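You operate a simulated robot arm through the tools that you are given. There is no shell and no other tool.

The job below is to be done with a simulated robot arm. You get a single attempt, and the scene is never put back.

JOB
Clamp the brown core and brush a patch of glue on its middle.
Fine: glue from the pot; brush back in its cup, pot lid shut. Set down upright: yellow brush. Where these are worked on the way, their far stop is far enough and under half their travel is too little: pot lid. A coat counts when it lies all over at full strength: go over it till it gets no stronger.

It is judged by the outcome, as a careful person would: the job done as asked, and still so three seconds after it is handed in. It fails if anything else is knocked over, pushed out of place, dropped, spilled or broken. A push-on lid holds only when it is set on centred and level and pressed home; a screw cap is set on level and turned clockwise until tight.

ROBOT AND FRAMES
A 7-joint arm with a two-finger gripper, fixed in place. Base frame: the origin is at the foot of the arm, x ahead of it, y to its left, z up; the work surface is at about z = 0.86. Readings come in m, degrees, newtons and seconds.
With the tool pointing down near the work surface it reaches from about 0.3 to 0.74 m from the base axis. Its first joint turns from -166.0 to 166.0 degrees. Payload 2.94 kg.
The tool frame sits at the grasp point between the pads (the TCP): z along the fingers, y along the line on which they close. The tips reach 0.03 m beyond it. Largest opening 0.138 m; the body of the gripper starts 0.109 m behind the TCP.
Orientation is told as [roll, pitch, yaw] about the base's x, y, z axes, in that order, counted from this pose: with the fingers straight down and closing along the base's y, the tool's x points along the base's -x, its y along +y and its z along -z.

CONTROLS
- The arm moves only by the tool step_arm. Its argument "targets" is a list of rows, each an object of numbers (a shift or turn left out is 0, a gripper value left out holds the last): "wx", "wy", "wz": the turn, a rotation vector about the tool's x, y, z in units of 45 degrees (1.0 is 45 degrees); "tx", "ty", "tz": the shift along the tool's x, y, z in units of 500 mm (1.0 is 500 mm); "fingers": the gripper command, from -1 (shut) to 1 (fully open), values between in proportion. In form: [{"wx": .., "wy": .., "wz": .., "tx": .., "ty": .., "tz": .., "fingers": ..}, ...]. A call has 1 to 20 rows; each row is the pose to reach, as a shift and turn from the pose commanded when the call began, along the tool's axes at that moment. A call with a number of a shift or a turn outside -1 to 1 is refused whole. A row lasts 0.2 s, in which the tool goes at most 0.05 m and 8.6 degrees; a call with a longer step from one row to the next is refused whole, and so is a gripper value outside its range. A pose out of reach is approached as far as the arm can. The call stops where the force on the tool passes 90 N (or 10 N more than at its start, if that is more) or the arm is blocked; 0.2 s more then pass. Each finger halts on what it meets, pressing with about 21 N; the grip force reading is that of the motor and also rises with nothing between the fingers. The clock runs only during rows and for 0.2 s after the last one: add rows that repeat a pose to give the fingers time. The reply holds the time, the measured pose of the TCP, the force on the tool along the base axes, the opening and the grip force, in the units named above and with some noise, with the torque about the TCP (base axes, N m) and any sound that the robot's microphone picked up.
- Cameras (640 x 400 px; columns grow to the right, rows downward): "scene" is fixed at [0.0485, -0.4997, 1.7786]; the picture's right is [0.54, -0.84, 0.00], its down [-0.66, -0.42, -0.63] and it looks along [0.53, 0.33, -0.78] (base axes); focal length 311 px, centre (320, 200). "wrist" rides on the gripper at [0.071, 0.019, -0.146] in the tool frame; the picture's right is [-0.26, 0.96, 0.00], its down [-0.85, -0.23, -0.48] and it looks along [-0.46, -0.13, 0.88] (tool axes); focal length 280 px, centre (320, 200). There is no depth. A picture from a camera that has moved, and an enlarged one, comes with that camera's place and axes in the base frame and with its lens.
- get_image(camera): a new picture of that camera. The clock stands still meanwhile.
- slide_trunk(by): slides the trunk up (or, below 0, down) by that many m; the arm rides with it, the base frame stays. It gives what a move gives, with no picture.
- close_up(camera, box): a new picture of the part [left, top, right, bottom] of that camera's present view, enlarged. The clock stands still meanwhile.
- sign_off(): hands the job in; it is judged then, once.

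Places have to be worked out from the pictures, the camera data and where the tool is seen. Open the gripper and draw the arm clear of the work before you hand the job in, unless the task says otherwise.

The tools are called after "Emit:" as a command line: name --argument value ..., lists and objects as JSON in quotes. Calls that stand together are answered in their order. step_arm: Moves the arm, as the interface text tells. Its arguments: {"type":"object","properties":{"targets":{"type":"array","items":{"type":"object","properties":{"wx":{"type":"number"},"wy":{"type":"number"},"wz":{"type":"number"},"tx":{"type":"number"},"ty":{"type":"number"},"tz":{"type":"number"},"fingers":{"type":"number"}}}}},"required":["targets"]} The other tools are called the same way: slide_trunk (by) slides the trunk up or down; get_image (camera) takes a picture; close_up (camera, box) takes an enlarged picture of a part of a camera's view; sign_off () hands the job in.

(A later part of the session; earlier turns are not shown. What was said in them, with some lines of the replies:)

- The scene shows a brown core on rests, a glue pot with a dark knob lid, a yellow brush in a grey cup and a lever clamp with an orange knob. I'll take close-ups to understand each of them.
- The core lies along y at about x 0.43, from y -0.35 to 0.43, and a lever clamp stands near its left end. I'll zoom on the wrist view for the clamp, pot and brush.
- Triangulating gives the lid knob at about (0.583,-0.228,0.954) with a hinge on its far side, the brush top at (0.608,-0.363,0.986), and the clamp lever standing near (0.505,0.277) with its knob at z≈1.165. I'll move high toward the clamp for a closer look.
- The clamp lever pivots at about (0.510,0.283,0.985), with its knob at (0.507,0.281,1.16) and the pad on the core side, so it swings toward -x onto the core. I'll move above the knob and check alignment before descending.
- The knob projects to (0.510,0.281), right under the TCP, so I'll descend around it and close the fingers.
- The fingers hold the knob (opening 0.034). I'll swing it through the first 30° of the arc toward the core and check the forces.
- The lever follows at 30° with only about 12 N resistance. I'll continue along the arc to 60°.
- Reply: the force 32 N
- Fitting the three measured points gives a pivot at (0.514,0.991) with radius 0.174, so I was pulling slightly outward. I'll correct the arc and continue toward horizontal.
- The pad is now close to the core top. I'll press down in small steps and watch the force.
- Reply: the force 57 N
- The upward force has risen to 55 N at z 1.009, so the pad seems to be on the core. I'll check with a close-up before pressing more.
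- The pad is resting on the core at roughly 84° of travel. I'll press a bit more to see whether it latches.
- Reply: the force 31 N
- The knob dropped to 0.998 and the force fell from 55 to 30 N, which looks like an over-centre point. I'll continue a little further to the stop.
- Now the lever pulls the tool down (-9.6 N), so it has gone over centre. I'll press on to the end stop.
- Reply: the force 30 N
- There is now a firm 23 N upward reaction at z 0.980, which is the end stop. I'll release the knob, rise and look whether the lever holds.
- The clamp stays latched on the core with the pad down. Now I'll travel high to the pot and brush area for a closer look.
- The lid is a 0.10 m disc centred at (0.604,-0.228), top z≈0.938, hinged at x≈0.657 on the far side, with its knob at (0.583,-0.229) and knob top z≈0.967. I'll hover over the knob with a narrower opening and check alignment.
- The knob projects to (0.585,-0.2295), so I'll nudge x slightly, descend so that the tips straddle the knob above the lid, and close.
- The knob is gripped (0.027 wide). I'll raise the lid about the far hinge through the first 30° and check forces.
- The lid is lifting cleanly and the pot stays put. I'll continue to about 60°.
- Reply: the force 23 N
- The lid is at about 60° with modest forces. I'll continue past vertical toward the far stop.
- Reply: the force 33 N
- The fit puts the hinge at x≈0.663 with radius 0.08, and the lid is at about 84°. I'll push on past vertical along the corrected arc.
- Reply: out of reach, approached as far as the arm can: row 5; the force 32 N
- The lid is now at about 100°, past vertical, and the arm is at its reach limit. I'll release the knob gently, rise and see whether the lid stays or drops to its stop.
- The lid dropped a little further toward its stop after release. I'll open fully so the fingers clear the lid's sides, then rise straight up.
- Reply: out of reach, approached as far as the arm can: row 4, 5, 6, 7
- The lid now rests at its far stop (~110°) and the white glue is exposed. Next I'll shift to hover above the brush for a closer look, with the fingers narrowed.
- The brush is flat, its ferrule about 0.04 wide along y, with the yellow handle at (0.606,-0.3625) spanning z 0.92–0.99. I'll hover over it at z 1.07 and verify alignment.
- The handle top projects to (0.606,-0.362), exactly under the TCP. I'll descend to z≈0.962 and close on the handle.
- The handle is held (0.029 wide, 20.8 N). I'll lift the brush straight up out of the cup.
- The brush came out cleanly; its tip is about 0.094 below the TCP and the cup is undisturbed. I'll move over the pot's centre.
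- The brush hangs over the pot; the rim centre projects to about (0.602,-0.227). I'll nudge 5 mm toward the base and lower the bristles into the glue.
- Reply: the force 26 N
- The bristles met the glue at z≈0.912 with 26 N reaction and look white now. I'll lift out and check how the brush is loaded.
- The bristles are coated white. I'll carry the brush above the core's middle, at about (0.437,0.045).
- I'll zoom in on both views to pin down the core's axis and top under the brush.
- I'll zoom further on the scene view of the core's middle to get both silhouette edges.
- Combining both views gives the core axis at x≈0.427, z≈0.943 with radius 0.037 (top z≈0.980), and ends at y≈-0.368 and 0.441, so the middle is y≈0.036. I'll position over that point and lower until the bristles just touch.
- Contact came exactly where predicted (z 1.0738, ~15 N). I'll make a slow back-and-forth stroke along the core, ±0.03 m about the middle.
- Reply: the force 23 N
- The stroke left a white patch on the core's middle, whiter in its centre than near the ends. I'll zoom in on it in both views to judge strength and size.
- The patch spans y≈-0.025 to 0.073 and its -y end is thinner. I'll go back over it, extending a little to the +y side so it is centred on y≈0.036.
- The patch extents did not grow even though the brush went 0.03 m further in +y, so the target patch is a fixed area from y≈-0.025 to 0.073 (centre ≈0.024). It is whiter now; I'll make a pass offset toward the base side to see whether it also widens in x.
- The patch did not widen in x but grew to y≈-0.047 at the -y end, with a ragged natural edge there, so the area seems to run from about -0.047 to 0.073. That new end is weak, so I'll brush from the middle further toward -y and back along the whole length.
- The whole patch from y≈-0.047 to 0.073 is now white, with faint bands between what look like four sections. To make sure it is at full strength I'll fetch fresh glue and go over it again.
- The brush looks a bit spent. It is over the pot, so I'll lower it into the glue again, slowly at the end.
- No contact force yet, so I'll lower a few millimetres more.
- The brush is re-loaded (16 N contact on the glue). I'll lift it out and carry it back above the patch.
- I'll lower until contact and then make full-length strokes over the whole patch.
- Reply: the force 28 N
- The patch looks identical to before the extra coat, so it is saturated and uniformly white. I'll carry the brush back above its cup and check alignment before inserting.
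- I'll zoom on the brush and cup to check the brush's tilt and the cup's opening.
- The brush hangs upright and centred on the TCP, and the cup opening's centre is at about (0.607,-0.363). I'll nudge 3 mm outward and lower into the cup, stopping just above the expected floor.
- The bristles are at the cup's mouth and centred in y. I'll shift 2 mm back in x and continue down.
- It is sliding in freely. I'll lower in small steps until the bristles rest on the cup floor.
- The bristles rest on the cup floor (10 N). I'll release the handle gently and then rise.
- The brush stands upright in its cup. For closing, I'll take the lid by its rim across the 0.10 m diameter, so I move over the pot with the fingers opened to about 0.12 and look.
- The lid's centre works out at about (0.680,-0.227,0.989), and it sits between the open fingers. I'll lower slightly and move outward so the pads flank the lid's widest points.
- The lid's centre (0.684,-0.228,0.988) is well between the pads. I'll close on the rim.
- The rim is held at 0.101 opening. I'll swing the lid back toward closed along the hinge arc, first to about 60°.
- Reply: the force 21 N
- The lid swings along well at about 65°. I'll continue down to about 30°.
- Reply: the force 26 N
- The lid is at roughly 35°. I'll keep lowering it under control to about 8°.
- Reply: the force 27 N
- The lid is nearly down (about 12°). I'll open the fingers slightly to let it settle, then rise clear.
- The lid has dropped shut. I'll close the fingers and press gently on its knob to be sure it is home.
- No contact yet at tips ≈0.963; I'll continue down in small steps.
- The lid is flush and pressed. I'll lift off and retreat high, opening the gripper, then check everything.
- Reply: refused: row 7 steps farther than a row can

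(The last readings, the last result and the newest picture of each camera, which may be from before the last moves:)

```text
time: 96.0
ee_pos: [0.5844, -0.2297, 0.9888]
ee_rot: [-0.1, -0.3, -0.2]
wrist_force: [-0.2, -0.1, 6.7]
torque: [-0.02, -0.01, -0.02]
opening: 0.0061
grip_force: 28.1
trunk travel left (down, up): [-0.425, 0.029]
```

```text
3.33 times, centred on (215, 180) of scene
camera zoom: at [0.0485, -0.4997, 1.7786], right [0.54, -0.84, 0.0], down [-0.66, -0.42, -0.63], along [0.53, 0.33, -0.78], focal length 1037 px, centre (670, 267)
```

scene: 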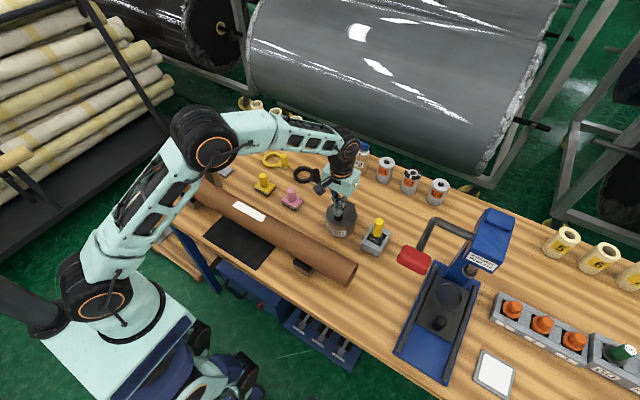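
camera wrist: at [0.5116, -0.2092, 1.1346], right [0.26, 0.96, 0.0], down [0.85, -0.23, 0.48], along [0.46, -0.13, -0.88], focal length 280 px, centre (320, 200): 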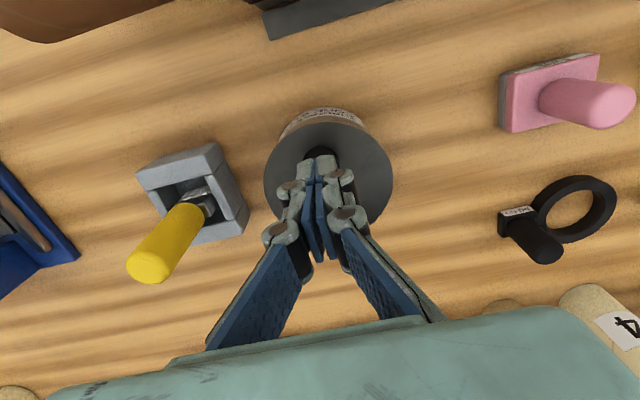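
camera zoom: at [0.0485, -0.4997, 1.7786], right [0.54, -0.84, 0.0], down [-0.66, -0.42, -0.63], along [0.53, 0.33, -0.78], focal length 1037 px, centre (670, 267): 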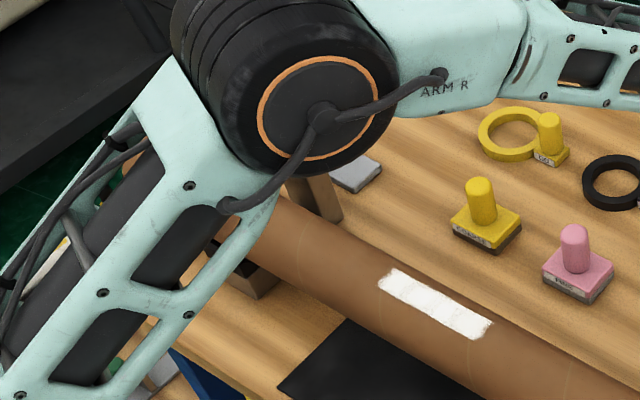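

That call was refused for too long a step, so nothing moved. I'll retry the retreat with shorter steps, opening the fingers only once clear of the knob.

Emit:
step_arm --targets '[{"tz": -0.03}, {"tz": -0.1}, {"tz": -0.18}, {"tz": -0.26}, {"tz": -0.33, "tx": 0.05, "fingers": 0.5}, {"tz": -0.4, "tx": 0.1, "fingers": 0.5}, {"tz": -0.46, "tx": 0.16, "fingers": 0.5}, {"tz": -0.5, "tx": 0.24, "fingers": 0.5}, {"tz": -0.52, "tx": 0.32, "fingers": 0.5}, {"tz": -0.54, "tx": 0.4, "fingers": 0.5}]'

Emit:
get_image --camera "wrist"

Emit:
get_image --camera "scene"

Emit:
close_up --camera "scene" --box '[310, 170, 410, 260]'

Emit:
close_up --camera "scene" --box '[140, 120, 290, 240]'

```text
time: 98.2
ee_pos: [0.3839, -0.2287, 1.2578]
ee_rot: [0.0, -0.1, -0.1]
wrist_force: [-0.7, 0.3, 0.0]
torque: [0.0, -0.01, 0.04]
opening: 0.1035
grip_force: 0.1
trunk travel left (down, up): [-0.425, 0.029]
```

```text
taken
camera wrist: at [0.3103, -0.2078, 1.4042], right [0.26, 0.96, 0.0], down [0.85, -0.23, 0.48], along [0.46, -0.13, -0.88], focal length 280 px, centre (320, 200)
```

wrist: 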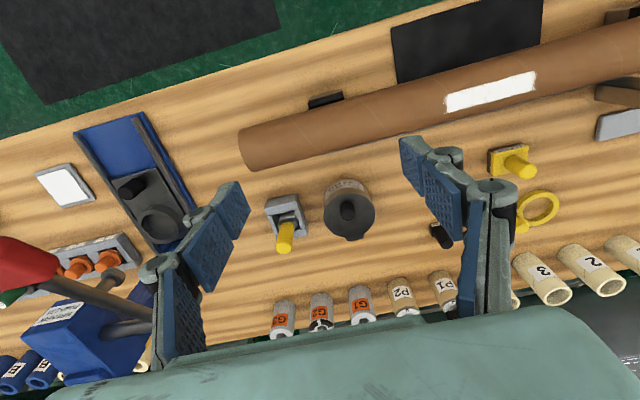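

```text
taken
```

scene: 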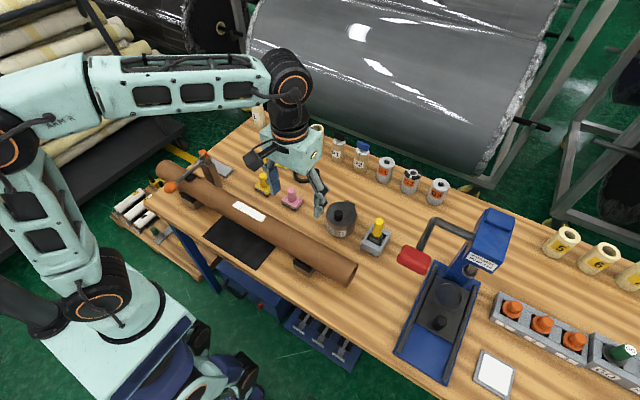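

```text
4.44 times, centred on (360, 215) of scene
camera zoom: at [0.0485, -0.4997, 1.7786], right [0.54, -0.84, 0.0], down [-0.66, -0.42, -0.63], along [0.53, 0.33, -0.78], focal length 1382 px, centre (142, 133)
```

zoom: 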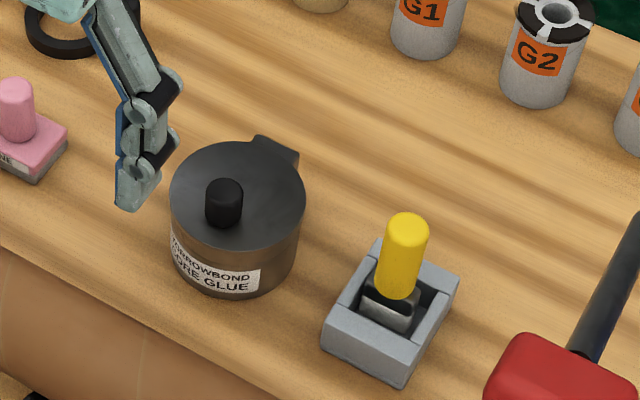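

```text
3.33 times, centred on (215, 180) of scene
camera zoom: at [0.0485, -0.4997, 1.7786], right [0.54, -0.84, 0.0], down [-0.66, -0.42, -0.63], along [0.53, 0.33, -0.78], focal length 1037 px, centre (670, 267)
```

zoom: 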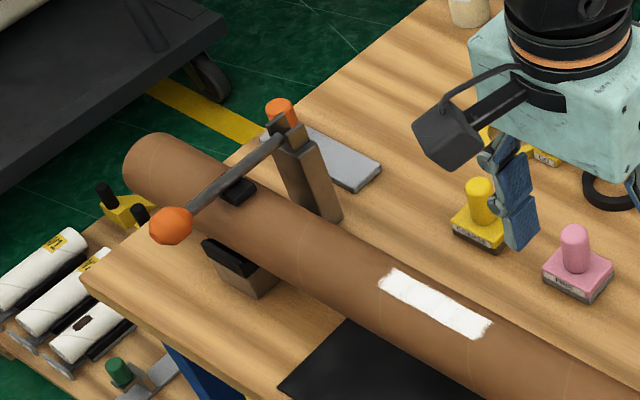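

The clamp is closed on the core, the lid is shut and flush, the brush stands in its cup, and nothing else has moved. I'll raise the arm clear and take a last close look at the patch and brush.

Emit:
step_arm --targets '[{"tz": -0.08, "fingers": 1.0}, {"tz": -0.16, "fingers": 1.0}, {"tz": -0.24, "fingers": 1.0}, {"tz": -0.24, "fingers": 1.0}]'

Emit:
close_up --camera "scene" --box '[228, 192, 272, 230]'

Emit:
close_up --camera "wrist" --box '[240, 40, 580, 260]'

Emit:
close_up --camera "scene" --box '[350, 205, 410, 260]'

```text
time: 99.2
ee_pos: [0.3837, -0.2274, 1.3781]
ee_rot: [0.1, -0.2, -0.2]
wrist_force: [0.6, 0.7, -0.1]
torque: [-0.02, -0.01, -0.03]
opening: 0.1378
grip_force: 0.1
trunk travel left (down, up): [-0.425, 0.029]
```

```text
10.53 times, centred on (250, 211) of scene
camera zoom: at [0.0485, -0.4997, 1.7786], right [0.54, -0.84, 0.0], down [-0.66, -0.42, -0.63], along [0.53, 0.33, -0.78], focal length 3274 px, centre (1057, 84)
```

zoom: 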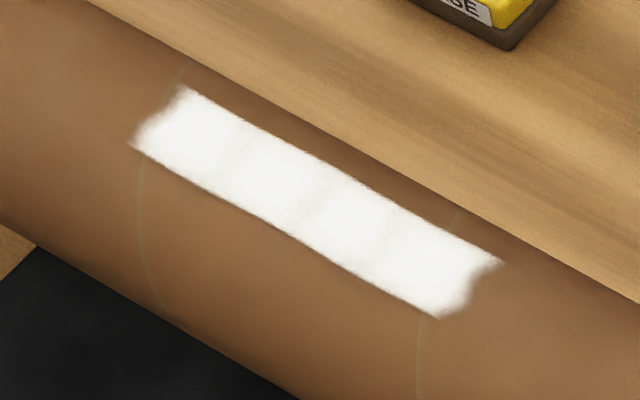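

```text
1.82 times, centred on (410, 150) of wrist
camera zoom: at [0.3119, -0.2079, 1.525], right [0.26, 0.96, 0.0], down [0.85, -0.23, 0.48], along [0.46, -0.13, -0.88], focal length 510 px, centre (156, 291)
```

zoom: 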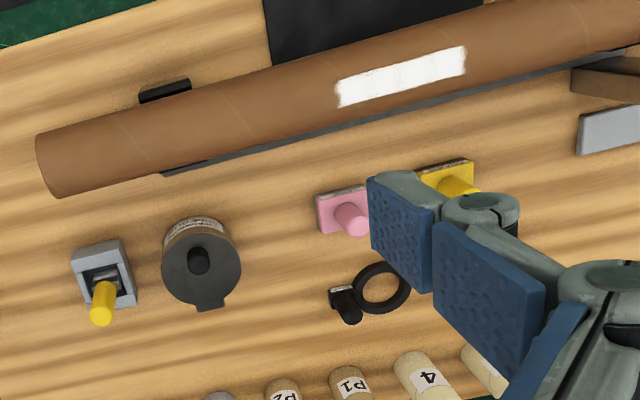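

```text
7.27 times, centred on (380, 232) of scene
camera zoom: at [0.0485, -0.4997, 1.7786], right [0.54, -0.84, 0.0], down [-0.66, -0.42, -0.63], along [0.53, 0.33, -0.78], focal length 2262 px, centre (-116, -36)
```

zoom: 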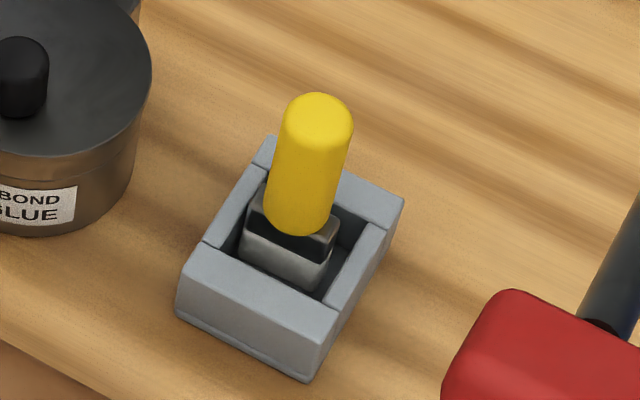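

The patch is evenly white with no change after the last coat. The clamp is latched, the lid is shut, the brush stands upright in its cup, and the arm is clear with the gripper open. I'm handing the job in.

Emit:
sign_off

```text
The job is handed in.
```

The job is done and handed in. The core is clamped and has a patch of glue on its middle.

- **Clamp:** the lever went over centre to its stop and stayed down on the core after I let go.
- **Glue:** the patch is about 0.12 m long and 0.03 m wide on top of the core. I dipped the brush twice. The passes after the second dip made no visible difference, so I took it as full strength. From the pictures its centre is about 2 cm from the core's midpoint. Strokes past its edges left no glue there.
- **Brush:** it is back in its cup, standing upright on the cup floor.
- **Pot lid:** I opened it to its far stop, then closed it and pressed it lightly on the knob (about 7 N). It looks flush.

In the final pictures nothing else looked moved or knocked over. The arm was raised clear with the gripper open before I handed in.
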